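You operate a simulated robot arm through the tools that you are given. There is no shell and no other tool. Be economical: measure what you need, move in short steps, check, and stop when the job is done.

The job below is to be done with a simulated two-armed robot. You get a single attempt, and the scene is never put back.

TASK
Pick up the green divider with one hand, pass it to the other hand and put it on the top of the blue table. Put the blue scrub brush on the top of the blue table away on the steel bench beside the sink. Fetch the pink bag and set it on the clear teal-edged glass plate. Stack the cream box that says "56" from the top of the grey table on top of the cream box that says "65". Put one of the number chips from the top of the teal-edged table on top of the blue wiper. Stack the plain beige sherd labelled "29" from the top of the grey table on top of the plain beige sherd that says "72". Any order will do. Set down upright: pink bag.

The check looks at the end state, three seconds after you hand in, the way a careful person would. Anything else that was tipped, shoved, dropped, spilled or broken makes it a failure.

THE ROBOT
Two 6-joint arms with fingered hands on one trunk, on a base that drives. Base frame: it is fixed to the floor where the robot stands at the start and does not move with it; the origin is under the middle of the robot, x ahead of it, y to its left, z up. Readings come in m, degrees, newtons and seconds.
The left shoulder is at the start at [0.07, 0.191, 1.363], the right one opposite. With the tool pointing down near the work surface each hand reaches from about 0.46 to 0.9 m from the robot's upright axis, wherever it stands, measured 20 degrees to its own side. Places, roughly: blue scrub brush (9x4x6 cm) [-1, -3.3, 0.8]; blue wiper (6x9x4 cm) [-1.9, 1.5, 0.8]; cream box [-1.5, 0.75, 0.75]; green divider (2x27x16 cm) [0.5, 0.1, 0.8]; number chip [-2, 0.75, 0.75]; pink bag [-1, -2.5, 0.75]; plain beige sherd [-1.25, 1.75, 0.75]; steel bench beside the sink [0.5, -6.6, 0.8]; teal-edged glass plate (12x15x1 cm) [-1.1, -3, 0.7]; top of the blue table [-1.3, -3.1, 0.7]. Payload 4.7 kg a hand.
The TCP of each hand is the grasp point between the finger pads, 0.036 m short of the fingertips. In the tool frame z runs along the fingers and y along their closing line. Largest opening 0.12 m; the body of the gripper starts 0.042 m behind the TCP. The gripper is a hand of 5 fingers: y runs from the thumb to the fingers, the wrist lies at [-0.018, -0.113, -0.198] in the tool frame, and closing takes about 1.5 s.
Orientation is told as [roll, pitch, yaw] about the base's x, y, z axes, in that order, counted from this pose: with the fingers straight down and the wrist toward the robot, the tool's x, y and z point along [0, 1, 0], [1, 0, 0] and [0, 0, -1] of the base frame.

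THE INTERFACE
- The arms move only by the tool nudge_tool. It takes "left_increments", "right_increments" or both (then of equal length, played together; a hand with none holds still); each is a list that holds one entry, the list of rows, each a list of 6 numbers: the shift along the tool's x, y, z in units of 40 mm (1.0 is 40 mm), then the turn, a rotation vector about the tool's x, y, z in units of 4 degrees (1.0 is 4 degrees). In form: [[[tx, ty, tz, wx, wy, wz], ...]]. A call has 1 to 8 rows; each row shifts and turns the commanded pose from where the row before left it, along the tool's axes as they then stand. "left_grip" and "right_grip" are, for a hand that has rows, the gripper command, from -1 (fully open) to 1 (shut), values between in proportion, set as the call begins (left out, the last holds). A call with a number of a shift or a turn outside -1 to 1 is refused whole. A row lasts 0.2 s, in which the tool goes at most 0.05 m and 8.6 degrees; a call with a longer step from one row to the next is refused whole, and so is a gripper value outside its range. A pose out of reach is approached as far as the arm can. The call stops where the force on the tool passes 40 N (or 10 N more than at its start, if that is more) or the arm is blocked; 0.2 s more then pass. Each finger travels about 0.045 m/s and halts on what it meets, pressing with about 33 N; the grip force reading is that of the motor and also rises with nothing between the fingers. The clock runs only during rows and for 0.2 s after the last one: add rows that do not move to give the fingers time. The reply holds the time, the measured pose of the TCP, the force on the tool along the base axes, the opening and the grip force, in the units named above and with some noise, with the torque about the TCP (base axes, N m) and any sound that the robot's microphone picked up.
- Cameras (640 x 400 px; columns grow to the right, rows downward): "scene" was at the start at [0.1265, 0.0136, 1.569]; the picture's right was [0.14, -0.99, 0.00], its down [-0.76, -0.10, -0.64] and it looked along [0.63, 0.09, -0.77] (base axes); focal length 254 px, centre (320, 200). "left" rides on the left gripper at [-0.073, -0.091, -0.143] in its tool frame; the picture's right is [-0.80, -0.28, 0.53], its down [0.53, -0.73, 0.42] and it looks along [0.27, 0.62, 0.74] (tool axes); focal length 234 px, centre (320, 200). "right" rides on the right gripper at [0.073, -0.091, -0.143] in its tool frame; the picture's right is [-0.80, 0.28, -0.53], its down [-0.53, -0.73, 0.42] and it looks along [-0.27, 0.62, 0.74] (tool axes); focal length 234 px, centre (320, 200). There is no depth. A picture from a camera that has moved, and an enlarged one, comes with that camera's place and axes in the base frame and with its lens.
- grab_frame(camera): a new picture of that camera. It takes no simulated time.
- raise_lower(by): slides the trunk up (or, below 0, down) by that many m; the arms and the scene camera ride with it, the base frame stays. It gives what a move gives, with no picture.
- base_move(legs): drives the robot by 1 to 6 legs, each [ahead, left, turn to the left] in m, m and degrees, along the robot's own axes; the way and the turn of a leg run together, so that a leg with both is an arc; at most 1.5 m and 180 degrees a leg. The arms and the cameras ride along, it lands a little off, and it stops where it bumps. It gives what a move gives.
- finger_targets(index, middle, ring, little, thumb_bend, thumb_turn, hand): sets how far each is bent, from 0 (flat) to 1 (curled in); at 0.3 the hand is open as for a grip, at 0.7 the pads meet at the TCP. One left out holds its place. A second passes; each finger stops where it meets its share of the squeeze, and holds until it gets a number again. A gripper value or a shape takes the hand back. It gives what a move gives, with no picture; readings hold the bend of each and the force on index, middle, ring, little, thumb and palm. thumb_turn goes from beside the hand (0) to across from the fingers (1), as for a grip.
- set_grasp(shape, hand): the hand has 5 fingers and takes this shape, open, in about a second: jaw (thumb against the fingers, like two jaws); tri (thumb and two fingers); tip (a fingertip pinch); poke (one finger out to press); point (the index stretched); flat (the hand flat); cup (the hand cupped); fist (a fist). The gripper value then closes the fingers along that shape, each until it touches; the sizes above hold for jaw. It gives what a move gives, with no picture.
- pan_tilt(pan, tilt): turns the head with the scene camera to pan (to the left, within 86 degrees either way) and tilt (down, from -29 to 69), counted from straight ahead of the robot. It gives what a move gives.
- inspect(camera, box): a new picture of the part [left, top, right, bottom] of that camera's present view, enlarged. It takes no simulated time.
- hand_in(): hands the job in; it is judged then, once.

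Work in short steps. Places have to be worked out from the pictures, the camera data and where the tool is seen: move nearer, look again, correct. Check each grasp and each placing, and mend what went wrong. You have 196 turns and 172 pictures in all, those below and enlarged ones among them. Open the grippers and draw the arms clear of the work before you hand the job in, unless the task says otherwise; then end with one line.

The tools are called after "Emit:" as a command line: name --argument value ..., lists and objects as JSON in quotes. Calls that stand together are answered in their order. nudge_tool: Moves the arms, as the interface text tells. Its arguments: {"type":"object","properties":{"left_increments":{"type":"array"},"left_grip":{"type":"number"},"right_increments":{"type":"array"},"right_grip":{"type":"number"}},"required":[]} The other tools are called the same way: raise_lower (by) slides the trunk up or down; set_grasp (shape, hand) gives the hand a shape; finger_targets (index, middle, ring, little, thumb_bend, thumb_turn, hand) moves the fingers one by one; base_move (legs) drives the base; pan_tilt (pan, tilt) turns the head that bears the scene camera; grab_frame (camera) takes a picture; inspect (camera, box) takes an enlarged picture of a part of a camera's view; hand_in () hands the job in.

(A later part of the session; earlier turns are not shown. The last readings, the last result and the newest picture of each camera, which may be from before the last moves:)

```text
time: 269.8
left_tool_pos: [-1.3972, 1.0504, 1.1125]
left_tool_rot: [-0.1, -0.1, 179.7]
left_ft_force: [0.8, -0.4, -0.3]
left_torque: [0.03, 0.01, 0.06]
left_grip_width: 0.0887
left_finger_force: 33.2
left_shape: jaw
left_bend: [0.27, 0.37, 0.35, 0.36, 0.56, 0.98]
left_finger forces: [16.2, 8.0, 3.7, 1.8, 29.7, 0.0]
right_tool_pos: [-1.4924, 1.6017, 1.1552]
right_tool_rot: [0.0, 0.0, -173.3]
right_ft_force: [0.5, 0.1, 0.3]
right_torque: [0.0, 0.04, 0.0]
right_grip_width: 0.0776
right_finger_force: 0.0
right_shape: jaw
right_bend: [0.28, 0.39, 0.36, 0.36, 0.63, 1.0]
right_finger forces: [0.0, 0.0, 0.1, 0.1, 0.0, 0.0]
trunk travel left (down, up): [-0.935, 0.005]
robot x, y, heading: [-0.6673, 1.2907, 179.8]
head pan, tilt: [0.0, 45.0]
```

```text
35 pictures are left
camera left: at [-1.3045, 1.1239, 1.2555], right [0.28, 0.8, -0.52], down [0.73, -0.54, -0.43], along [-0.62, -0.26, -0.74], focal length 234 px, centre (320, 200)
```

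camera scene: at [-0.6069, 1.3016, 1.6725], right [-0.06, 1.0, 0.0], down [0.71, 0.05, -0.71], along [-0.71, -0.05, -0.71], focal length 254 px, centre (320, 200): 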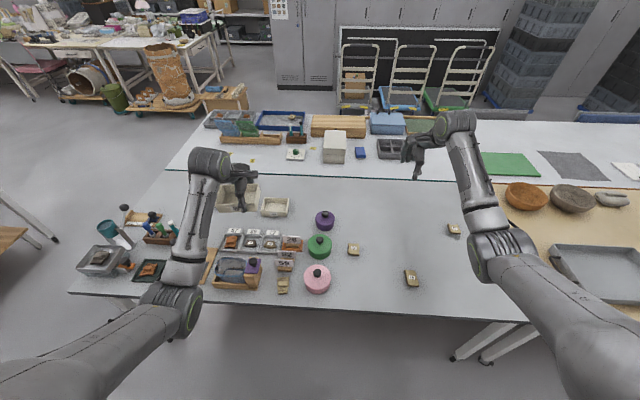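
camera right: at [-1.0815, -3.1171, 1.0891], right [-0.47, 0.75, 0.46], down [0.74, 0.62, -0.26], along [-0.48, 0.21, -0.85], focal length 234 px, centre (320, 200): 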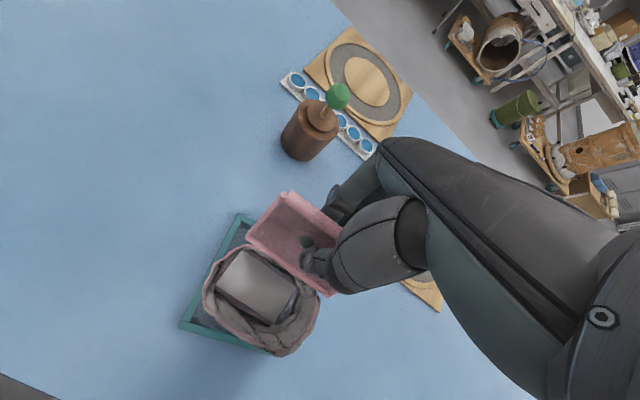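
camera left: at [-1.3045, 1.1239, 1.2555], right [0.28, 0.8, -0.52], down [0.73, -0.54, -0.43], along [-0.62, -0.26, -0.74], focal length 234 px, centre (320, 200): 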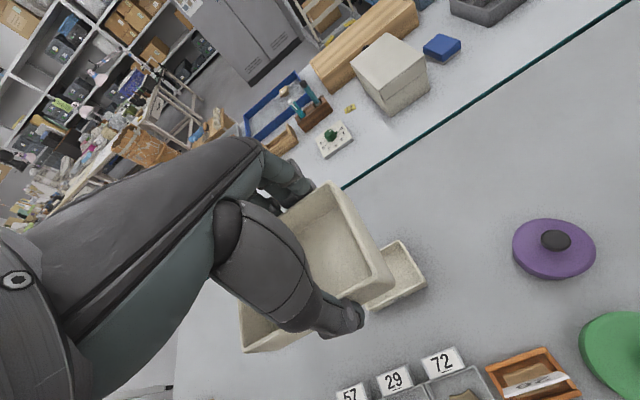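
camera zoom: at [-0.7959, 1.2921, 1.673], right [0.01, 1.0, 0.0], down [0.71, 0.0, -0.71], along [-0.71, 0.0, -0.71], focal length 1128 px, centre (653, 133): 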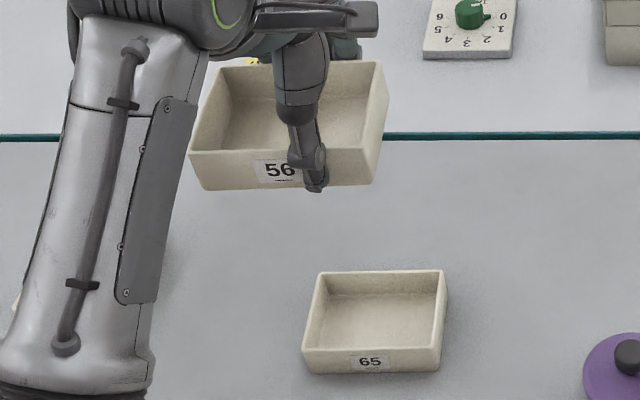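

Label 65 confirmed. Held box centre is 55 mm short; I move over and lower to ~3 cm above.

Emit:
nudge_tool --left_increments '[[[0.07, 0.7, 0.3, 0, 0, 0], [0, 0.67, 0.6, 0, 0, 0], [0, 0, 0.9, 0, 0, 0], [0, 0, 0.9, 0, 0, 0], [0, 0, 0.9, 0, 0, 0], [0, 0, 0.9, 0, 0, 0], [0, 0, 0.9, 0, 0, 0], [0, 0, 0.8, 0, 0, 0]]]'

Emit:
inspect --camera "scene" --box '[200, 180, 290, 260]'

```text
time: 271.6
left_tool_pos: [-1.4547, 1.0472, 0.8623]
left_tool_rot: [0.0, 0.1, 179.7]
left_ft_force: [0.0, 0.2, -1.9]
left_torque: [0.02, 0.0, -0.01]
left_grip_width: 0.0882
left_finger_force: 33.2
left_shape: jaw
left_bend: [0.27, 0.37, 0.35, 0.36, 0.56, 0.98]
left_finger forces: [16.0, 8.0, 3.7, 2.0, 29.7, 0.0]
right_tool_pos: [-1.4955, 1.6036, 1.1538]
right_tool_rot: [-0.2, 0.2, -173.5]
right_ft_force: [0.1, -0.3, -0.7]
right_torque: [0.0, -0.01, -0.02]
right_grip_width: 0.078
right_finger_force: 0.1
right_shape: jaw
right_bend: [0.28, 0.39, 0.36, 0.36, 0.63, 1.0]
right_finger forces: [0.1, 0.0, 0.1, 0.1, 0.0, 0.0]
trunk travel left (down, up): [-0.935, 0.005]
robot x, y, heading: [-0.6668, 1.2873, 179.4]
head pan, tilt: [0.0, 45.0]
```

```text
5.00 times, centred on (245, 220) of scene
camera zoom: at [-0.8008, 1.2922, 1.6725], right [0.01, 1.0, 0.0], down [0.71, 0.0, -0.71], along [-0.71, 0.0, -0.71], focal length 1270 px, centre (695, 100)
```

zoom: 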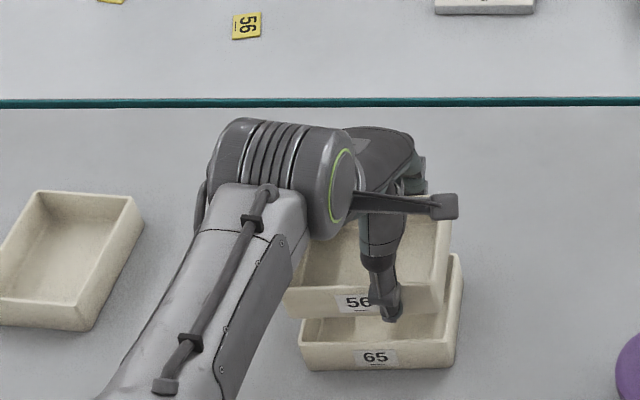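

Well aligned (within ~3 mm). I lower gently until contact.

Emit:
nudge_tool --left_increments '[[[0, 0, 0.4, 0, 0, 0], [0, 0, 0.3, 0, 0, 0], [0, 0, 0, 0, 0, 0]]]'

Emit:
nudge_tool --left_increments '[[[0, 0, 0.1, 0, 0, 0], [0, 0, 0.1, 0, 0, 0], [0, 0, 0, 0, 0, 0]]]'

```text
time: 272.4
left_tool_pos: [-1.4543, 1.0493, 0.8368]
left_tool_rot: [-0.1, 0.0, 179.7]
left_ft_force: [0.3, 0.3, -1.1]
left_torque: [0.01, 0.02, -0.02]
left_grip_width: 0.0885
left_finger_force: 32.8
left_shape: jaw
left_bend: [0.27, 0.37, 0.35, 0.36, 0.56, 0.98]
left_finger forces: [15.9, 8.0, 3.7, 2.0, 29.6, 0.0]
right_tool_pos: [-1.4946, 1.6032, 1.1542]
right_tool_rot: [-0.2, 0.1, -173.4]
right_ft_force: [-1.2, 0.8, 0.1]
right_torque: [0.01, 0.0, -0.01]
right_grip_width: 0.0775
right_finger_force: 0.0
right_shape: jaw
right_bend: [0.28, 0.39, 0.36, 0.36, 0.63, 1.0]
right_finger forces: [0.0, 0.0, 0.1, 0.0, 0.0, 0.0]
trunk travel left (down, up): [-0.935, 0.005]
robot x, y, heading: [-0.668, 1.2851, 179.6]
head pan, tilt: [0.0, 45.0]
```

```text
time: 273.2
left_tool_pos: [-1.4533, 1.0492, 0.826]
left_tool_rot: [0.0, 0.2, 179.7]
left_ft_force: [1.1, -0.5, 0.7]
left_torque: [0.01, -0.02, 0.01]
left_grip_width: 0.0886
left_finger_force: 32.8
left_shape: jaw
left_bend: [0.27, 0.37, 0.35, 0.36, 0.56, 0.98]
left_finger forces: [16.0, 8.1, 3.8, 2.1, 29.8, 0.0]
right_tool_pos: [-1.4944, 1.602, 1.1536]
right_tool_rot: [-0.1, 0.1, -173.4]
right_ft_force: [0.6, 0.5, -0.6]
right_torque: [-0.02, 0.01, 0.02]
right_grip_width: 0.0776
right_finger_force: 0.0
right_shape: jaw
right_bend: [0.28, 0.39, 0.36, 0.36, 0.63, 1.0]
right_finger forces: [0.1, 0.1, 0.0, 0.1, 0.0, 0.0]
trunk travel left (down, up): [-0.935, 0.005]
robot x, y, heading: [-0.6677, 1.2889, 179.8]
head pan, tilt: [0.0, 45.0]
```

Emit:
nudge_tool --left_increments '[[[0, 0, 0.1, 0, 0, 0], [0, 0, 0.06, 0, 0, 0], [0, 0, 0, 0, 0, 0]]]'

Emit:
inspect --camera "scene" --box '[200, 180, 290, 260]'

```text
time: 274.0
left_tool_pos: [-1.4541, 1.0487, 0.8247]
left_tool_rot: [-0.1, -0.3, 179.7]
left_ft_force: [-0.4, -2.0, 18.4]
left_torque: [-0.2, -0.37, -0.03]
left_grip_width: 0.0878
left_finger_force: 32.9
left_shape: jaw
left_bend: [0.27, 0.37, 0.35, 0.35, 0.56, 0.98]
left_finger forces: [16.8, 8.9, 4.6, 2.8, 31.6, 0.1]
right_tool_pos: [-1.4933, 1.6026, 1.1558]
right_tool_rot: [-0.1, 0.0, -173.4]
right_ft_force: [0.3, 0.3, -0.8]
right_torque: [0.01, 0.01, -0.04]
right_grip_width: 0.0777
right_finger_force: 0.1
right_shape: jaw
right_bend: [0.28, 0.39, 0.36, 0.36, 0.63, 1.0]
right_finger forces: [0.0, 0.0, 0.0, 0.0, 0.0, 0.0]
trunk travel left (down, up): [-0.935, 0.005]
robot x, y, heading: [-0.6671, 1.2908, 180.0]
head pan, tilt: [0.0, 45.0]
```

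```text
5.00 times, centred on (245, 220) of scene
camera zoom: at [-0.7966, 1.2932, 1.673], right [0.01, 1.0, 0.0], down [0.71, 0.0, -0.71], along [-0.71, 0.0, -0.71], focal length 1270 px, centre (695, 100)
```

zoom: 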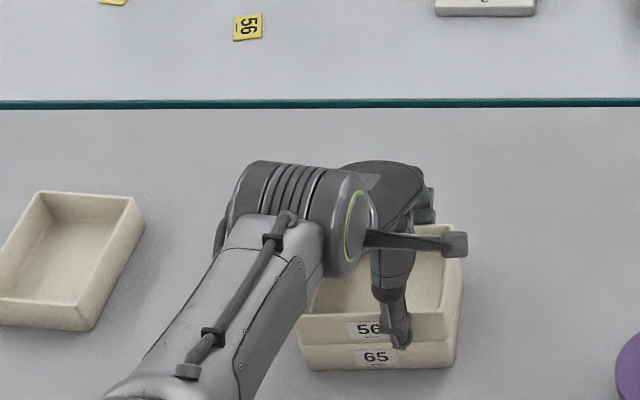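

Sits flush on 65. I release and lift straight up.

Emit:
nudge_tool --left_increments '[[[0, 0, -0.05, 0, 0, 0], [0, 0, 0, 0, 0, 0], [0, 0, 0, 0, 0, 0], [0, 0, 0, 0, 0, 0]]]' --left_grip -1

Emit:
nudge_tool --left_increments '[[[0, 0, -0.3, 0, 0, 0], [0, 0, -0.6, 0, 0, 0], [0, 0, -0.8, 0, 0, 0], [0, 0, -0.9, 0, 0, 0], [0, 0, -0.9, 0, 0, 0], [0, 0, -0.9, 0, 0, 0], [0, 0, -0.9, 0, 0, 0], [0, -0.5, -0.5, 0, 0, 0]]]'

Emit:
grab_frame --camera "scene"

```text
time: 275.0
left_tool_pos: [-1.4526, 1.0491, 0.8214]
left_tool_rot: [-0.1, 0.1, 179.6]
left_ft_force: [-0.4, 0.5, 0.0]
left_torque: [-0.01, -0.01, 0.0]
left_grip_width: 0.1198
left_finger_force: 0.0
left_shape: jaw
left_bend: [0.3, 0.3, 0.3, 0.3, 0.3, 0.98]
left_finger forces: [0.0, 0.1, 0.1, 0.0, 0.0, 0.1]
right_tool_pos: [-1.4951, 1.6026, 1.1533]
right_tool_rot: [-0.2, 0.2, -173.4]
right_ft_force: [-0.3, 0.2, -0.2]
right_torque: [0.02, 0.01, 0.0]
right_grip_width: 0.0776
right_finger_force: 0.0
right_shape: jaw
right_bend: [0.28, 0.39, 0.36, 0.36, 0.63, 1.0]
right_finger forces: [0.0, 0.1, 0.1, 0.0, 0.0, 0.0]
trunk travel left (down, up): [-0.935, 0.005]
robot x, y, heading: [-0.6651, 1.2888, 179.6]
head pan, tilt: [0.0, 45.0]
```

```text
time: 276.8
left_tool_pos: [-1.4333, 1.0495, 1.0562]
left_tool_rot: [-0.1, 0.1, 179.7]
left_ft_force: [-0.5, -0.5, -0.4]
left_torque: [0.0, -0.02, 0.01]
left_grip_width: 0.1197
left_finger_force: 0.1
left_shape: jaw
left_bend: [0.3, 0.3, 0.3, 0.3, 0.3, 0.98]
left_finger forces: [0.1, 0.1, 0.1, 0.0, 0.0, 0.0]
right_tool_pos: [-1.495, 1.6026, 1.1545]
right_tool_rot: [-0.1, 0.2, -173.4]
right_ft_force: [0.2, -0.3, -0.9]
right_torque: [-0.03, 0.01, -0.02]
right_grip_width: 0.0778
right_finger_force: 0.0
right_shape: jaw
right_bend: [0.28, 0.39, 0.36, 0.36, 0.63, 1.0]
right_finger forces: [0.0, 0.0, 0.0, 0.1, 0.1, 0.0]
trunk travel left (down, up): [-0.935, 0.005]
robot x, y, heading: [-0.6686, 1.2881, 179.6]
head pan, tilt: [0.0, 45.0]
```

```text
32 pictures are left
camera scene: at [-0.7985, 1.2922, 1.6726], right [0.01, 1.0, 0.0], down [0.71, 0.0, -0.71], along [-0.71, 0.0, -0.71], focal length 254 px, centre (320, 200)
```

scene: 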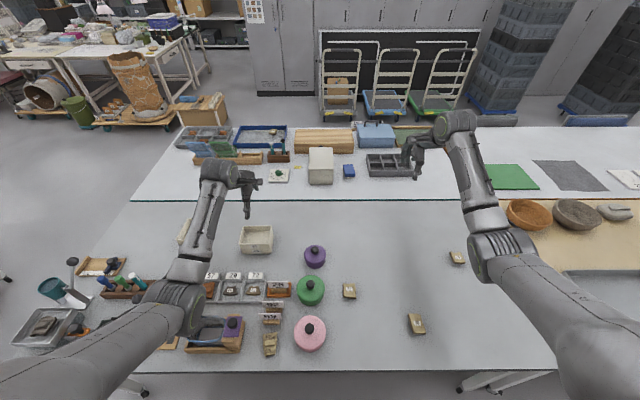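

Boxes stacked. Next the sherds; zoom on 29 and 72.

Emit:
inspect --camera "scene" --box '[330, 240, 480, 340]'

```text
4.00 times, centred on (405, 290) of scene
camera zoom: at [-0.7985, 1.2922, 1.6726], right [0.01, 1.0, 0.0], down [0.71, 0.0, -0.71], along [-0.71, 0.0, -0.71], focal length 1016 px, centre (-20, -160)
```

zoom: 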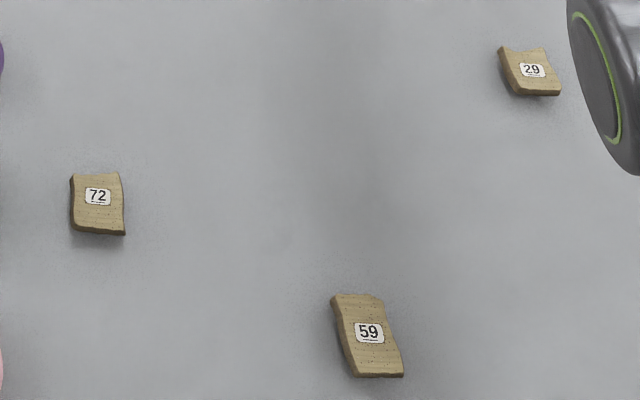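

Sherd 29 ≈(−1.369,1.860), 72 ≈(−1.230,1.401), each ~5 cm square, aligned with the axes. I move the base so the right hand is above 29 and straighten its yaw.

Emit:
base_move --legs '[[-0.126, -0.248, 0.3]]'

Emit:
nudge_tool --right_increments '[[[0, 0, 0.8, 0, 0, 0.9], [0, 0, 0.9, 0, 0, 0.85], [0, 0, 0.9, 0, 0, 0], [0, 0, 0.9, 0, 0, 0], [0, 0, 0.9, 0, 0, 0], [0, 0, 0.9, 0, 0, 0], [0, 0, 0, 0, 0, 0]]]' --right_grip -0.5

Emit:
grab_frame --camera "right"

Emit:
inspect --camera "scene" --box '[360, 160, 500, 300]'

```text
time: 278.7
left_tool_pos: [-1.3099, 1.2963, 1.0545]
left_tool_rot: [-0.1, 0.1, 179.9]
left_ft_force: [0.3, 0.0, -0.8]
left_torque: [0.02, 0.0, 0.01]
left_grip_width: 0.1195
left_finger_force: 0.1
left_shape: jaw
left_bend: [0.3, 0.3, 0.3, 0.3, 0.3, 0.98]
left_finger forces: [0.0, 0.0, 0.0, 0.0, 0.0, 0.1]
right_tool_pos: [-1.373, 1.8508, 1.1531]
right_tool_rot: [-0.1, 0.2, -173.3]
right_ft_force: [-0.3, 0.5, -0.4]
right_torque: [0.02, -0.05, 0.0]
right_grip_width: 0.0779
right_finger_force: 0.0
right_shape: jaw
right_bend: [0.28, 0.39, 0.36, 0.36, 0.63, 1.0]
right_finger forces: [0.1, 0.1, 0.1, 0.1, 0.0, 0.0]
trunk travel left (down, up): [-0.935, 0.005]
robot x, y, heading: [-0.5449, 1.5372, 179.6]
head pan, tilt: [0.0, 45.0]
```

```text
time: 280.3
left_tool_pos: [-1.3095, 1.2982, 1.0554]
left_tool_rot: [-0.1, 0.0, 179.8]
left_ft_force: [0.0, 0.8, -0.2]
left_torque: [0.0, -0.02, -0.02]
left_grip_width: 0.1197
left_finger_force: 0.1
left_shape: jaw
left_bend: [0.3, 0.3, 0.3, 0.3, 0.3, 0.98]
left_finger forces: [0.1, 0.0, 0.0, 0.0, 0.0, 0.0]
right_tool_pos: [-1.3684, 1.851, 0.9415]
right_tool_rot: [-0.1, 0.1, 179.8]
right_ft_force: [0.3, 0.2, 0.6]
right_torque: [0.02, 0.0, 0.0]
right_grip_width: 0.0897
right_finger_force: 0.1
right_shape: jaw
right_bend: [0.26, 0.36, 0.34, 0.34, 0.56, 0.99]
right_finger forces: [0.0, 0.0, 0.0, 0.0, 0.0, 0.0]
trunk travel left (down, up): [-0.935, 0.005]
robot x, y, heading: [-0.5465, 1.5394, 179.6]
head pan, tilt: [0.0, 45.0]
```

```text
30 pictures are left
camera right: at [-1.279, 1.7775, 1.0856], right [-0.28, 0.8, 0.53], down [0.74, 0.53, -0.42], along [-0.62, 0.27, -0.74], focal length 234 px, centre (320, 200)
```

right: 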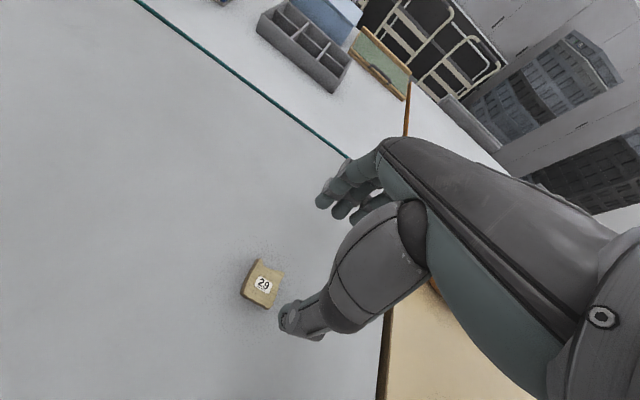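

```text
2.86 times, centred on (430, 230) of scene
camera zoom: at [-0.6753, 1.542, 1.6725], right [0.0, 1.0, 0.0], down [0.71, 0.0, -0.71], along [-0.71, 0.0, -0.71], focal length 725 px, centre (6, 114)
```

zoom: 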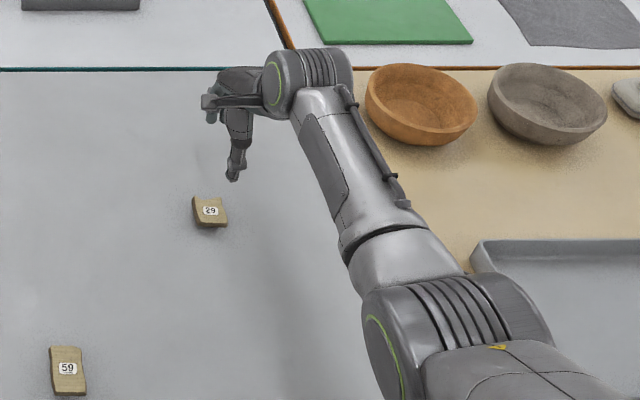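

Sherd 29 at (−1.373,1.862); hand is right above. I lower to near the table and close with a check.

Emit:
nudge_tool --right_increments '[[[-0.05, 0.1, 0.7, 0, 0, 0], [0, 0, 0.8, 0, 0, 0], [0, 0, 0.8, 0, 0, 0], [0, 0, 0.8, 0, 0, 0], [0, 0, 0.4, 0, 0, 0], [0, 0, 0.35, 0, 0, 0], [0, 0, 0, 0, 0, 0]]]'

Emit:
inspect --camera "right" --box '[220, 160, 420, 340]'

```text
time: 281.9
left_tool_pos: [-1.3093, 1.2978, 1.0555]
left_tool_rot: [-0.1, 0.2, 179.8]
left_ft_force: [-0.4, -0.2, 0.2]
left_torque: [-0.01, 0.01, 0.01]
left_grip_width: 0.1201
left_finger_force: 0.1
left_shape: jaw
left_bend: [0.3, 0.3, 0.3, 0.3, 0.3, 0.98]
left_finger forces: [0.0, 0.0, 0.0, 0.1, 0.0, 0.1]
right_tool_pos: [-1.3465, 1.8752, 0.8212]
right_tool_rot: [-0.1, 0.0, 179.7]
right_ft_force: [0.3, 0.7, 0.8]
right_torque: [-0.03, 0.0, -0.01]
right_grip_width: 0.0899
right_finger_force: 0.0
right_shape: jaw
right_bend: [0.26, 0.36, 0.33, 0.34, 0.56, 0.99]
right_finger forces: [0.1, 0.1, 0.1, 0.1, 0.1, 0.0]
right hand out of reach, approached as far as the arm can: row 3, 4, 5, 6
trunk travel left (down, up): [-0.935, 0.005]
robot x, y, heading: [-0.5412, 1.5383, 179.8]
head pan, tilt: [0.0, 45.0]
```

```text
2.22 times, centred on (320, 250) of right
camera zoom: at [-1.2559, 1.8014, 0.9652], right [-0.28, 0.8, 0.53], down [0.74, 0.53, -0.42], along [-0.62, 0.27, -0.74], focal length 520 px, centre (320, 89)
```

zoom: 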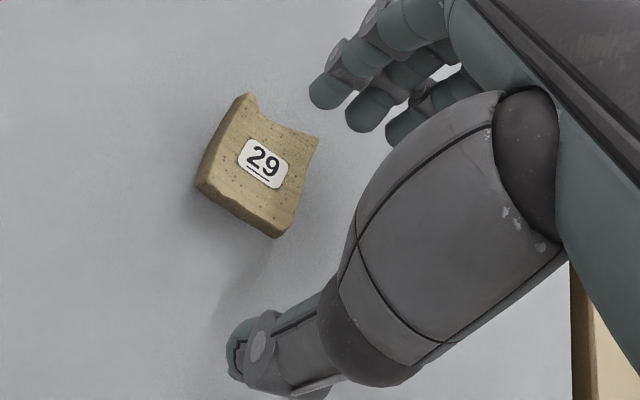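

The arm is at its outer limit; I raise a little and drive 7 cm closer, then continue.

Emit:
nudge_tool --right_increments '[[[0, 0, -0.8, 0, 0, 0], [0, 0, -0.7, 0, 0, 0]]]'

Emit:
base_move --legs '[[0.08, -0.01, 0]]'

```text
time: 282.5
left_tool_pos: [-1.3108, 1.2981, 1.0546]
left_tool_rot: [0.0, 0.1, 179.9]
left_ft_force: [1.1, -0.4, 0.4]
left_torque: [0.03, -0.01, -0.01]
left_grip_width: 0.1199
left_finger_force: 0.1
left_shape: jaw
left_bend: [0.3, 0.3, 0.3, 0.3, 0.3, 0.98]
left_finger forces: [0.0, 0.0, 0.0, 0.0, 0.0, 0.0]
right_tool_pos: [-1.3448, 1.8742, 0.8805]
right_tool_rot: [0.0, 0.1, 179.6]
right_ft_force: [-0.2, 0.2, 0.5]
right_torque: [0.0, 0.0, 0.02]
right_grip_width: 0.09
right_finger_force: 0.0
right_shape: jaw
right_bend: [0.26, 0.36, 0.33, 0.34, 0.56, 0.99]
right_finger forces: [0.1, 0.1, 0.0, 0.1, 0.1, 0.0]
trunk travel left (down, up): [-0.935, 0.005]
robot x, y, heading: [-0.5414, 1.5419, 179.6]
head pan, tilt: [0.0, 45.0]
```

```text
time: 283.6
left_tool_pos: [-1.3831, 1.309, 1.0586]
left_tool_rot: [-0.1, 0.0, 179.9]
left_ft_force: [0.5, 1.0, 0.1]
left_torque: [-0.03, 0.03, 0.04]
left_grip_width: 0.1196
left_finger_force: 0.0
left_shape: jaw
left_bend: [0.3, 0.3, 0.3, 0.3, 0.3, 0.98]
left_finger forces: [0.0, 0.0, 0.1, 0.1, 0.0, 0.0]
right_tool_pos: [-1.4231, 1.8837, 0.8835]
right_tool_rot: [-0.1, -0.2, 179.7]
right_ft_force: [1.0, 0.8, 0.9]
right_torque: [0.0, 0.01, -0.03]
right_grip_width: 0.0899
right_finger_force: 0.1
right_shape: jaw
right_bend: [0.26, 0.36, 0.33, 0.34, 0.56, 0.99]
right_finger forces: [0.0, 0.0, 0.1, 0.0, 0.1, 0.0]
trunk travel left (down, up): [-0.935, 0.005]
robot x, y, heading: [-0.6259, 1.5461, 179.8]
head pan, tilt: [0.0, 45.0]
```

Now adjust over the sherd and lower.

Emit:
nudge_tool --right_increments '[[[0.4, -0.65, 0, 0, 0, 0], [0.38, -0.65, 0, 0, 0, 0], [0, 0, 0.7, 0, 0, 0], [0, 0, 0.8, 0, 0, 0], [0, 0, 0.6, 0, 0, 0], [0, 0, 0.35, 0, 0, 0], [0, 0, 0, 0, 0, 0]]]'

Emit:
inspect --camera "right" --box '[220, 160, 420, 340]'

```text
time: 285.2
left_tool_pos: [-1.3874, 1.3094, 1.0555]
left_tool_rot: [-0.1, 0.0, 179.8]
left_ft_force: [-0.9, -0.4, 0.1]
left_torque: [-0.03, 0.02, -0.01]
left_grip_width: 0.12
left_finger_force: 0.1
left_shape: jaw
left_bend: [0.3, 0.3, 0.3, 0.3, 0.3, 0.98]
left_finger forces: [0.0, 0.0, 0.0, 0.1, 0.0, 0.1]
right_tool_pos: [-1.3732, 1.8522, 0.7797]
right_tool_rot: [0.0, 0.0, 179.7]
right_ft_force: [-0.1, -1.0, 0.0]
right_torque: [-0.01, 0.0, 0.02]
right_grip_width: 0.0901
right_finger_force: 0.0
right_shape: jaw
right_bend: [0.26, 0.36, 0.33, 0.34, 0.56, 0.99]
right_finger forces: [0.1, 0.1, 0.0, 0.0, 0.1, 0.0]
trunk travel left (down, up): [-0.935, 0.005]
robot x, y, heading: [-0.6202, 1.5509, 180.0]
head pan, tilt: [0.0, 45.0]
```

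```text
2.22 times, centred on (320, 250) of right
camera zoom: at [-1.2828, 1.7792, 0.9247], right [-0.28, 0.8, 0.53], down [0.74, 0.53, -0.42], along [-0.62, 0.27, -0.74], focal length 520 px, centre (320, 89)
```

zoom: 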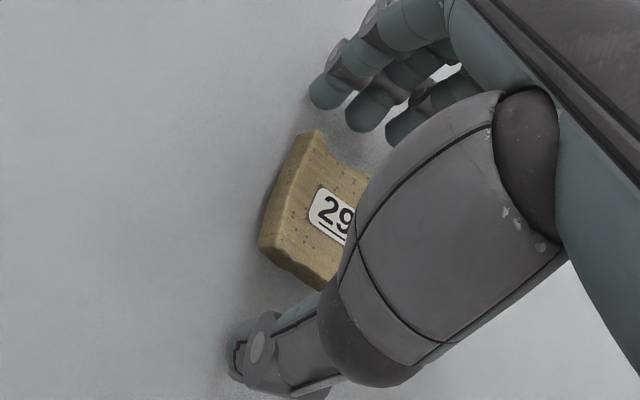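

The sherd is between thumb and fingers. I close and lift.

Emit:
nudge_tool --right_increments '[[[0, 0, 0, 0, 0, 0], [0, 0, 0, 0, 0, 0], [0, 0, 0, 0, 0, 0], [0, 0, 0, 0, 0, 0], [0, 0, 0, 0, 0, 0], [0, 0, 0, 0, 0, 0]]]' --right_grip 1

Emit:
nudge_tool --right_increments '[[[0, 0, -0.3, 0, 0, 0], [0, 0, -0.5, 0, 0, 0], [0, 0, -0.7, 0, 0, 0], [0, 0, -0.7, 0, 0, 0], [0, 0, -0.7, 0, 0, 0]]]'

Emit:
grab_frame --camera "right"

```text
time: 286.6
left_tool_pos: [-1.3869, 1.3092, 1.0545]
left_tool_rot: [0.0, 0.1, 179.8]
left_ft_force: [0.0, -0.2, 0.6]
left_torque: [0.02, 0.0, 0.01]
left_grip_width: 0.1202
left_finger_force: 0.0
left_shape: jaw
left_bend: [0.3, 0.3, 0.3, 0.3, 0.3, 0.98]
left_finger forces: [0.0, 0.0, 0.0, 0.0, 0.1, 0.0]
right_tool_pos: [-1.3726, 1.8531, 0.7798]
right_tool_rot: [-0.1, 0.0, 179.8]
right_ft_force: [-0.3, -0.6, -0.5]
right_torque: [0.01, 0.02, 0.01]
right_grip_width: 0.0426
right_finger_force: 33.1
right_shape: jaw
right_bend: [0.74, 0.53, 0.48, 0.52, 0.74, 1.0]
right_finger forces: [15.1, 9.2, 3.8, 0.0, 29.3, 0.0]
trunk travel left (down, up): [-0.935, 0.005]
robot x, y, heading: [-0.6201, 1.5539, 180.1]
head pan, tilt: [0.0, 45.0]
```

```text
time: 287.8
left_tool_pos: [-1.3878, 1.3086, 1.0546]
left_tool_rot: [0.0, 0.1, 179.8]
left_ft_force: [-0.6, -0.8, 0.9]
left_torque: [0.02, 0.01, 0.01]
left_grip_width: 0.1198
left_finger_force: 0.0
left_shape: jaw
left_bend: [0.3, 0.3, 0.3, 0.3, 0.3, 0.98]
left_finger forces: [0.0, 0.0, 0.1, 0.0, 0.0, 0.0]
right_tool_pos: [-1.3744, 1.8511, 0.8973]
right_tool_rot: [0.0, 0.1, 179.7]
right_ft_force: [-0.5, -0.2, -0.4]
right_torque: [-0.03, 0.03, 0.02]
right_grip_width: 0.0422
right_finger_force: 32.7
right_shape: jaw
right_bend: [0.74, 0.53, 0.48, 0.52, 0.74, 1.0]
right_finger forces: [15.1, 9.4, 3.8, 0.1, 29.4, 0.0]
trunk travel left (down, up): [-0.935, 0.005]
robot x, y, heading: [-0.6221, 1.5506, 179.5]
head pan, tilt: [0.0, 45.0]
```

```text
26 pictures are left
camera right: at [-1.2846, 1.7777, 1.0414], right [-0.28, 0.8, 0.53], down [0.74, 0.53, -0.42], along [-0.62, 0.27, -0.74], focal length 234 px, centre (320, 200)
```

right: 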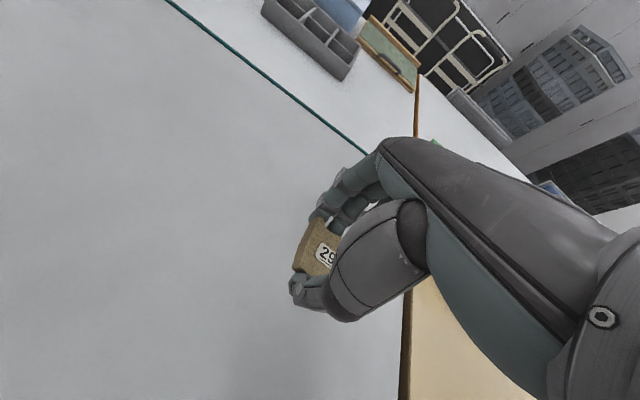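

Sherd 29 is held. I raise a bit and shift the base so that it comes above 72.

Emit:
nudge_tool --right_increments '[[[0, 0, -0.8, 0, 0, 0], [0, 0, -0.6, 0, 0, 0]]]'

Emit:
base_move --legs '[[-0.144, 0.459, 0.2]]'

Emit:
grab_frame --camera "right"

Emit:
inspect --camera "scene" --box '[360, 200, 480, 300]'

```text
time: 288.4
left_tool_pos: [-1.3888, 1.309, 1.0539]
left_tool_rot: [-0.2, 0.0, 179.8]
left_ft_force: [0.3, -0.5, 0.2]
left_torque: [-0.02, -0.01, 0.02]
left_grip_width: 0.1199
left_finger_force: 0.0
left_shape: jaw
left_bend: [0.3, 0.3, 0.3, 0.3, 0.3, 0.98]
left_finger forces: [0.1, 0.0, 0.1, 0.0, 0.1, 0.0]
right_tool_pos: [-1.3744, 1.851, 0.953]
right_tool_rot: [-0.2, 0.1, 179.6]
right_ft_force: [-0.5, -1.0, -0.5]
right_torque: [0.0, -0.01, 0.0]
right_grip_width: 0.0422
right_finger_force: 33.3
right_shape: jaw
right_bend: [0.74, 0.53, 0.48, 0.52, 0.74, 1.0]
right_finger forces: [15.1, 9.3, 3.8, 0.0, 29.4, 0.0]
trunk travel left (down, up): [-0.935, 0.005]
robot x, y, heading: [-0.624, 1.5488, 179.7]
head pan, tilt: [0.0, 45.0]
```

```text
time: 291.3
left_tool_pos: [-1.2475, 0.8433, 1.0543]
left_tool_rot: [0.0, 0.0, 179.8]
left_ft_force: [0.4, -0.6, 0.9]
left_torque: [-0.02, -0.01, 0.0]
left_grip_width: 0.1197
left_finger_force: 0.0
left_shape: jaw
left_bend: [0.3, 0.3, 0.3, 0.3, 0.3, 0.98]
left_finger forces: [0.0, 0.0, 0.0, 0.1, 0.0, 0.1]
right_tool_pos: [-1.2349, 1.3872, 0.9534]
right_tool_rot: [0.1, 0.1, 179.7]
right_ft_force: [-0.3, 0.0, 0.0]
right_torque: [-0.01, 0.03, 0.02]
right_grip_width: 0.0423
right_finger_force: 33.3
right_shape: jaw
right_bend: [0.74, 0.53, 0.48, 0.52, 0.74, 1.0]
right_finger forces: [15.0, 9.3, 3.9, 0.1, 29.3, 0.0]
trunk travel left (down, up): [-0.935, 0.005]
robot x, y, heading: [-0.4809, 1.0828, 179.7]
head pan, tilt: [0.0, 45.0]
```

```text
25 pictures are left
camera right: at [-1.1437, 1.3135, 1.0972], right [-0.28, 0.8, 0.53], down [0.74, 0.53, -0.42], along [-0.62, 0.27, -0.74], focal length 234 px, centre (320, 200)
```

right: 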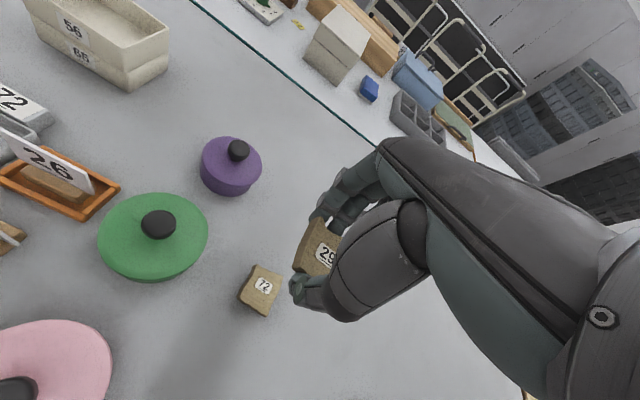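

```text
4.00 times, centred on (420, 250) of scene
camera zoom: at [-0.6135, 1.0886, 1.6725], right [0.0, 1.0, 0.0], down [0.71, 0.0, -0.71], along [-0.71, 0.0, -0.71], focal length 1016 px, centre (-80, 0)
```

zoom: 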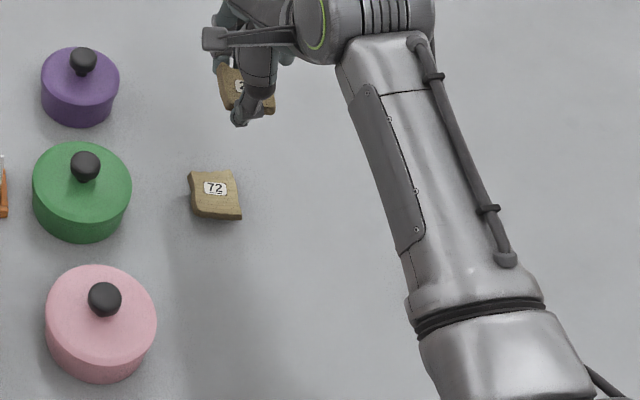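

Both cameras put 72 at (−1.231,1.401). Small correction, then lower to ~2 cm above.

Emit:
nudge_tool --right_increments '[[[-0.1, -0.1, 0.7, 0, 0, 0], [0, 0, 0.8, 0, 0, 0], [0, 0, 0.8, 0, 0, 0], [0, 0, 0.7, 0, 0, 0], [0, 0, 0, 0, 0, 0]]]'

Emit:
inspect --camera "scene" --box '[385, 220, 445, 270]'

Emit:
inspect --camera "right" --box '[240, 180, 400, 320]'

```text
time: 292.5
left_tool_pos: [-1.2466, 0.8434, 1.0549]
left_tool_rot: [-0.1, 0.2, 179.9]
left_ft_force: [-0.2, -0.1, -1.2]
left_torque: [-0.02, 0.0, -0.05]
left_grip_width: 0.12
left_finger_force: 0.0
left_shape: jaw
left_bend: [0.3, 0.3, 0.3, 0.3, 0.3, 0.98]
left_finger forces: [0.1, 0.0, 0.1, 0.0, 0.0, 0.0]
right_tool_pos: [-1.2302, 1.392, 0.8353]
right_tool_rot: [-0.2, 0.0, 179.7]
right_ft_force: [0.3, 0.3, -0.3]
right_torque: [0.01, -0.01, 0.01]
right_grip_width: 0.0422
right_finger_force: 32.7
right_shape: jaw
right_bend: [0.74, 0.53, 0.48, 0.52, 0.74, 1.0]
right_finger forces: [15.1, 9.4, 3.8, 0.0, 29.4, 0.1]
trunk travel left (down, up): [-0.935, 0.005]
robot x, y, heading: [-0.4847, 1.0818, 179.5]
head pan, tilt: [0.0, 45.0]
```

```text
8.00 times, centred on (415, 245) of scene
camera zoom: at [-0.6129, 1.0873, 1.6725], right [0.0, 1.0, 0.0], down [0.71, 0.0, -0.71], along [-0.71, 0.0, -0.71], focal length 2031 px, centre (-440, -160)
```

zoom: 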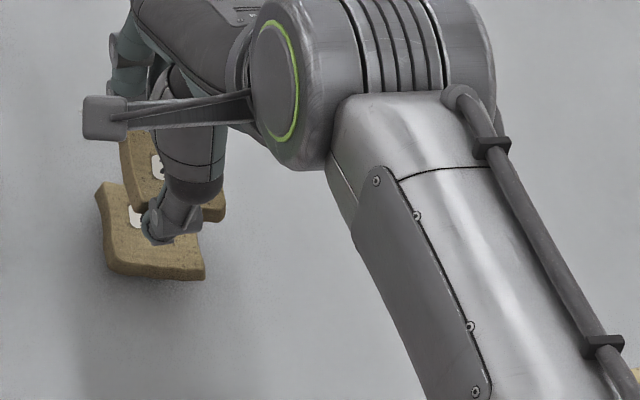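

```text
2.86 times, centred on (320, 250) of right
camera zoom: at [-1.1401, 1.3183, 0.9787], right [-0.28, 0.8, 0.53], down [0.74, 0.53, -0.42], along [-0.62, 0.27, -0.74], focal length 669 px, centre (320, 57)
```

zoom: 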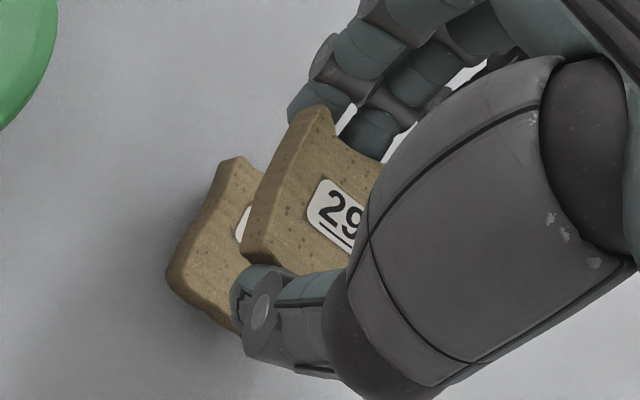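

29 is within ~4 mm of 72's outline. I lower gently to contact.

Emit:
nudge_tool --right_increments '[[[0.1, 0, 0.25, 0, 0, 0], [0, 0, 0.2, 0, 0, 0], [0, 0, 0, 0, 0, 0]]]'

Emit:
nudge_tool --right_increments '[[[0, 0, 0.1, 0, 0, 0], [0, 0, 0.1, 0, 0, 0], [0, 0, 0, 0, 0, 0]]]'

```text
time: 293.3
left_tool_pos: [-1.2471, 0.8435, 1.055]
left_tool_rot: [-0.1, 0.1, 179.7]
left_ft_force: [0.2, 0.1, 0.3]
left_torque: [-0.03, 0.04, 0.01]
left_grip_width: 0.1199
left_finger_force: 0.1
left_shape: jaw
left_bend: [0.3, 0.3, 0.3, 0.3, 0.3, 0.98]
left_finger forces: [0.0, 0.0, 0.0, 0.0, 0.0, 0.0]
right_tool_pos: [-1.2289, 1.3862, 0.8166]
right_tool_rot: [-0.1, 0.3, 179.7]
right_ft_force: [-0.4, 0.1, -1.2]
right_torque: [-0.01, -0.01, 0.01]
right_grip_width: 0.0421
right_finger_force: 32.9
right_shape: jaw
right_bend: [0.74, 0.53, 0.48, 0.52, 0.74, 1.0]
right_finger forces: [15.2, 9.3, 3.8, 0.1, 29.3, 0.0]
trunk travel left (down, up): [-0.935, 0.005]
robot x, y, heading: [-0.4819, 1.085, 179.6]
head pan, tilt: [0.0, 45.0]
```

```text
time: 294.1
left_tool_pos: [-1.2468, 0.8443, 1.0558]
left_tool_rot: [-0.2, 0.0, 179.8]
left_ft_force: [0.6, 0.0, 0.5]
left_torque: [0.04, 0.01, 0.01]
left_grip_width: 0.1199
left_finger_force: 0.0
left_shape: jaw
left_bend: [0.3, 0.3, 0.3, 0.3, 0.3, 0.98]
left_finger forces: [0.1, 0.0, 0.0, 0.0, 0.0, 0.0]
right_tool_pos: [-1.2295, 1.3862, 0.8086]
right_tool_rot: [-0.1, 0.1, 179.6]
right_ft_force: [-0.6, 0.1, -0.4]
right_torque: [-0.03, -0.03, 0.01]
right_grip_width: 0.0424
right_finger_force: 33.4
right_shape: jaw
right_bend: [0.74, 0.53, 0.48, 0.52, 0.74, 1.0]
right_finger forces: [15.1, 9.3, 3.8, 0.0, 29.2, 0.0]
trunk travel left (down, up): [-0.935, 0.005]
robot x, y, heading: [-0.4825, 1.0854, 179.5]
head pan, tilt: [0.0, 45.0]
```

Emit:
nudge_tool --right_increments '[[[0, 0, 0.08, 0, 0, 0], [0, 0, 0.05, 0, 0, 0], [0, 0, 0, 0, 0, 0]]]'

Emit:
inspect --camera "right" --box '[240, 180, 400, 320]'

```text
time: 294.9
left_tool_pos: [-1.2467, 0.8426, 1.0552]
left_tool_rot: [0.0, 0.1, 179.7]
left_ft_force: [0.0, 0.0, 0.0]
left_torque: [-0.01, 0.0, 0.0]
left_grip_width: 0.1199
left_finger_force: 0.1
left_shape: jaw
left_bend: [0.3, 0.3, 0.3, 0.3, 0.3, 0.98]
left_finger forces: [0.0, 0.1, 0.0, 0.1, 0.0, 0.0]
right_tool_pos: [-1.2288, 1.3855, 0.8041]
right_tool_rot: [-0.1, 0.0, 179.7]
right_ft_force: [1.0, 1.7, 5.0]
right_torque: [0.03, -0.04, -0.03]
right_grip_width: 0.0424
right_finger_force: 32.8
right_shape: jaw
right_bend: [0.74, 0.53, 0.48, 0.52, 0.74, 1.0]
right_finger forces: [15.0, 9.5, 4.1, 0.0, 30.2, 0.0]
trunk travel left (down, up): [-0.935, 0.005]
robot x, y, heading: [-0.4853, 1.0824, 179.6]
head pan, tilt: [0.0, 45.0]
```

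```text
2.86 times, centred on (320, 250) of right
camera zoom: at [-1.139, 1.3128, 0.9481], right [-0.28, 0.8, 0.53], down [0.74, 0.53, -0.42], along [-0.62, 0.27, -0.74], focal length 669 px, centre (320, 57)
```

zoom: 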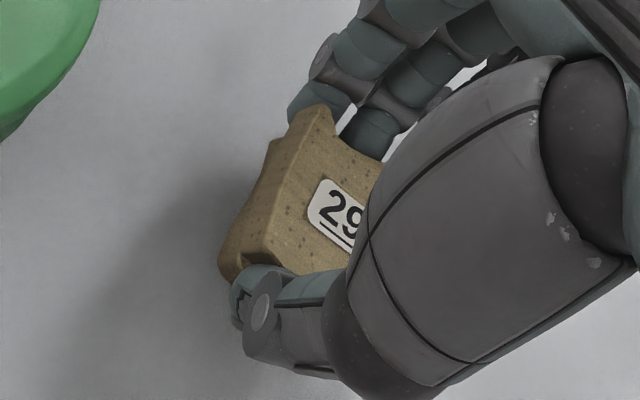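

Stacked in contact. I open and lift off.

Emit:
nudge_tool --right_increments '[[[0, 0, 0, 0, 0, 0], [0, 0, 0, 0, 0, 0], [0, 0, 0, 0, 0, 0], [0, 0, 0, 0, 0, 0], [0, 0, 0, 0, 0, 0]]]' --right_grip -0.4

Emit:
nudge_tool --right_increments '[[[0, 0, -0.3, 0, 0, 0], [0, 0, -0.5, 0, 0, 0], [0, 0, -0.8, 0, 0, 0], [0, 0, -0.9, 0, 0, 0], [0, 0, -0.9, 0, 0, 0], [0, 0, -0.9, 0, 0, 0], [0, 0, -0.9, 0, 0, 0]]]'

Emit:
inspect --camera "scene" --box '[340, 180, 480, 300]'

```text
time: 296.1
left_tool_pos: [-1.247, 0.8432, 1.0556]
left_tool_rot: [0.0, 0.1, 179.8]
left_ft_force: [0.2, 0.0, 0.5]
left_torque: [0.01, 0.0, -0.03]
left_grip_width: 0.1198
left_finger_force: 0.1
left_shape: jaw
left_bend: [0.3, 0.3, 0.3, 0.3, 0.3, 0.98]
left_finger forces: [0.1, 0.0, 0.0, 0.0, 0.1, 0.1]
right_tool_pos: [-1.2286, 1.3864, 0.8035]
right_tool_rot: [-0.1, 0.1, 179.7]
right_ft_force: [0.3, 0.3, -0.9]
right_torque: [0.01, -0.02, 0.0]
right_grip_width: 0.0833
right_finger_force: 0.0
right_shape: jaw
right_bend: [0.27, 0.38, 0.35, 0.35, 0.6, 0.99]
right_finger forces: [0.0, 0.0, 0.1, 0.0, 0.0, 0.1]
trunk travel left (down, up): [-0.935, 0.005]
robot x, y, heading: [-0.4813, 1.0835, 179.7]
head pan, tilt: [0.0, 45.0]
```

```text
time: 297.7
left_tool_pos: [-1.2472, 0.8439, 1.0557]
left_tool_rot: [0.0, 0.1, 179.8]
left_ft_force: [0.0, 0.5, -0.1]
left_torque: [0.02, 0.01, 0.02]
left_grip_width: 0.12
left_finger_force: 0.0
left_shape: jaw
left_bend: [0.3, 0.3, 0.3, 0.3, 0.3, 0.98]
left_finger forces: [0.0, 0.1, 0.1, 0.1, 0.1, 0.0]
right_tool_pos: [-1.2291, 1.3851, 1.009]
right_tool_rot: [-0.1, 0.2, 179.7]
right_ft_force: [-0.1, 0.2, -0.8]
right_torque: [0.04, -0.01, 0.0]
right_grip_width: 0.0837
right_finger_force: 0.1
right_shape: jaw
right_bend: [0.27, 0.37, 0.35, 0.35, 0.6, 0.99]
right_finger forces: [0.0, 0.0, 0.0, 0.0, 0.0, 0.0]
trunk travel left (down, up): [-0.935, 0.005]
robot x, y, heading: [-0.4826, 1.0847, 180.0]
head pan, tilt: [0.0, 45.0]
```

```text
3.33 times, centred on (410, 240) of scene
camera zoom: at [-0.6124, 1.0874, 1.6725], right [0.0, 1.0, 0.0], down [0.71, 0.0, -0.71], along [-0.71, 0.0, -0.71], focal length 846 px, centre (20, 67)
```

zoom: 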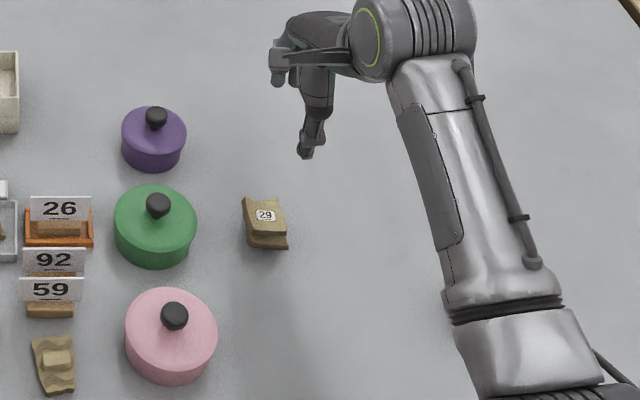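

Sherds stacked nicely. Last: a number chip onto the blue wiper (≈(−1.93,1.45)). I raise both hands, drive round to the south side for chip 56 (≈(−1.856,0.80)).

Emit:
nudge_tool --right_increments '[[[0, 0, -0.9, 0, 0, 0], [0, 0, -0.9, 0, 0, 0], [0, 0, -0.7, 0, 0, 0]]]' --left_increments '[[[0, 0, -0.8, 0, 0, 0], [0, 0, -0.5, 0, 0, 0], [0, 0, 0, 0, 0, 0]]]'

Emit:
base_move --legs '[[0, 0, -90], [-1.13, 0, 0], [0, 1.12, 0]]'

Emit:
set_grasp --hand "left" --shape "tip"

Emit:
pan_tilt --pan 15 --tilt 45

Emit:
grab_frame --camera "scene"

```text
time: 298.5
left_tool_pos: [-1.2452, 0.8449, 1.1049]
left_tool_rot: [-0.1, 0.2, 179.8]
left_ft_force: [0.2, 0.0, 0.6]
left_torque: [0.02, 0.01, 0.01]
left_grip_width: 0.12
left_finger_force: 0.0
left_shape: jaw
left_bend: [0.3, 0.3, 0.3, 0.3, 0.3, 0.98]
left_finger forces: [0.0, 0.0, 0.1, 0.0, 0.0, 0.0]
right_tool_pos: [-1.2304, 1.3873, 1.1099]
right_tool_rot: [-0.2, 0.2, 179.7]
right_ft_force: [0.7, 0.4, 0.1]
right_torque: [0.03, -0.01, -0.02]
right_grip_width: 0.0839
right_finger_force: 0.0
right_shape: jaw
right_bend: [0.27, 0.37, 0.35, 0.35, 0.6, 0.99]
right_finger forces: [0.0, 0.1, 0.1, 0.0, 0.0, 0.1]
trunk travel left (down, up): [-0.935, 0.005]
robot x, y, heading: [-0.478, 1.084, 179.7]
head pan, tilt: [0.0, 45.0]
```

```text
time: 313.5
left_tool_pos: [-1.8173, 0.7304, 1.106]
left_tool_rot: [-0.1, 0.1, 89.2]
left_ft_force: [0.1, -0.1, 0.3]
left_torque: [-0.01, -0.02, 0.0]
left_grip_width: 0.1197
left_finger_force: 0.0
left_shape: jaw
left_bend: [0.3, 0.3, 0.3, 0.3, 0.3, 0.98]
left_finger forces: [0.0, 0.0, 0.0, 0.0, 0.0, 0.0]
right_tool_pos: [-1.2763, 0.7095, 1.1106]
right_tool_rot: [-0.1, 0.1, 89.2]
right_ft_force: [0.1, -0.4, 0.1]
right_torque: [0.0, 0.0, 0.0]
right_grip_width: 0.0839
right_finger_force: 0.1
right_shape: jaw
right_bend: [0.27, 0.37, 0.35, 0.35, 0.6, 0.99]
right_finger forces: [0.0, 0.0, 0.0, 0.1, 0.0, 0.1]
trunk travel left (down, up): [-0.935, 0.005]
robot x, y, heading: [-1.5853, -0.0379, 89.0]
head pan, tilt: [0.0, 45.0]
```

```text
time: 314.4
left_tool_pos: [-1.819, 0.7316, 1.1056]
left_tool_rot: [0.0, 0.1, 89.2]
left_ft_force: [0.7, -0.1, 0.0]
left_torque: [-0.02, 0.01, -0.02]
left_grip_width: 0.12
left_finger_force: 0.0
left_shape: tip
left_bend: [0.3, 0.98, 0.99, 0.99, 0.3, 0.98]
left_finger forces: [0.0, 0.1, 0.0, 0.0, 0.1, 0.0]
right_tool_pos: [-1.2759, 0.7095, 1.1099]
right_tool_rot: [-0.1, 0.1, 89.0]
right_ft_force: [-1.1, -0.6, 0.5]
right_torque: [0.01, 0.0, 0.01]
right_grip_width: 0.0836
right_finger_force: 0.1
right_shape: jaw
right_bend: [0.27, 0.37, 0.35, 0.35, 0.6, 0.99]
right_finger forces: [0.0, 0.0, 0.0, 0.1, 0.1, 0.0]
trunk travel left (down, up): [-0.935, 0.005]
robot x, y, heading: [-1.5883, -0.035, 89.1]
head pan, tilt: [0.0, 45.0]
```

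```text
time: 315.2
left_tool_pos: [-1.8191, 0.731, 1.1061]
left_tool_rot: [-0.1, 0.1, 89.3]
left_ft_force: [-0.7, 0.2, -0.6]
left_torque: [-0.03, 0.03, 0.0]
left_grip_width: 0.1197
left_finger_force: 0.1
left_shape: tip
left_bend: [0.3, 0.98, 0.99, 0.99, 0.3, 0.98]
left_finger forces: [0.0, 0.0, 0.0, 0.0, 0.0, 0.0]
right_tool_pos: [-1.2758, 0.7099, 1.1097]
right_tool_rot: [-0.1, 0.1, 89.2]
right_ft_force: [0.2, -0.3, -0.2]
right_torque: [-0.02, 0.0, -0.01]
right_grip_width: 0.0839
right_finger_force: 0.0
right_shape: jaw
right_bend: [0.27, 0.37, 0.35, 0.35, 0.6, 0.99]
right_finger forces: [0.1, 0.0, 0.0, 0.0, 0.1, 0.1]
trunk travel left (down, up): [-0.935, 0.005]
robot x, y, heading: [-1.588, -0.0329, 89.0]
head pan, tilt: [15.0, 45.0]
```

```text
19 pictures are left
camera scene: at [-1.6056, 0.0964, 1.6725], right [0.97, 0.24, 0.0], down [0.17, -0.69, -0.71], along [-0.17, 0.69, -0.71], focal length 254 px, centre (320, 200)
```

scene: 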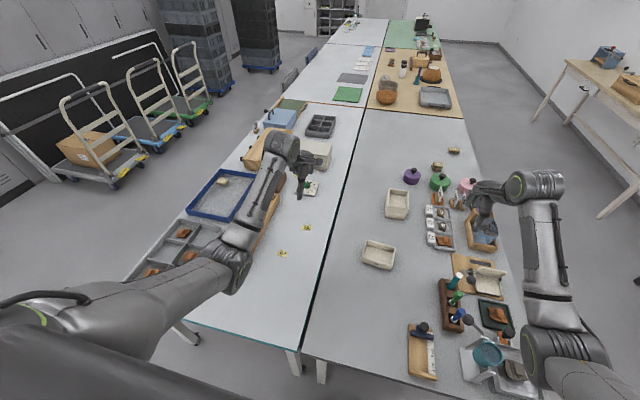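

Chips 56 and 92 are visible. Zoom on them for size and orientation.

Emit:
inspect --camera "scene" --box '[270, 215, 325, 265]'

```text
8.00 times, centred on (298, 240) of scene
camera zoom: at [-1.6056, 0.0964, 1.6725], right [0.97, 0.24, 0.0], down [0.17, -0.69, -0.71], along [-0.17, 0.69, -0.71], focal length 2031 px, centre (500, -120)
```

zoom: 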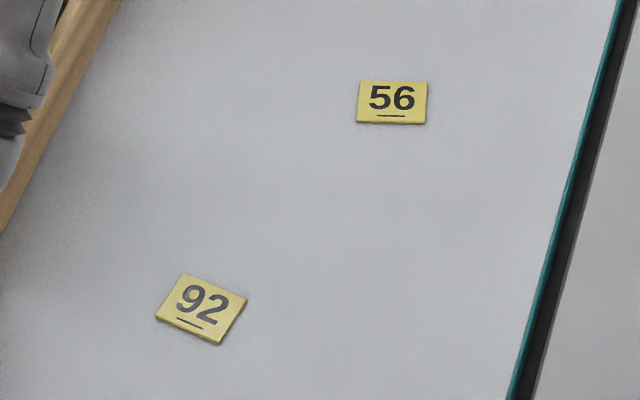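

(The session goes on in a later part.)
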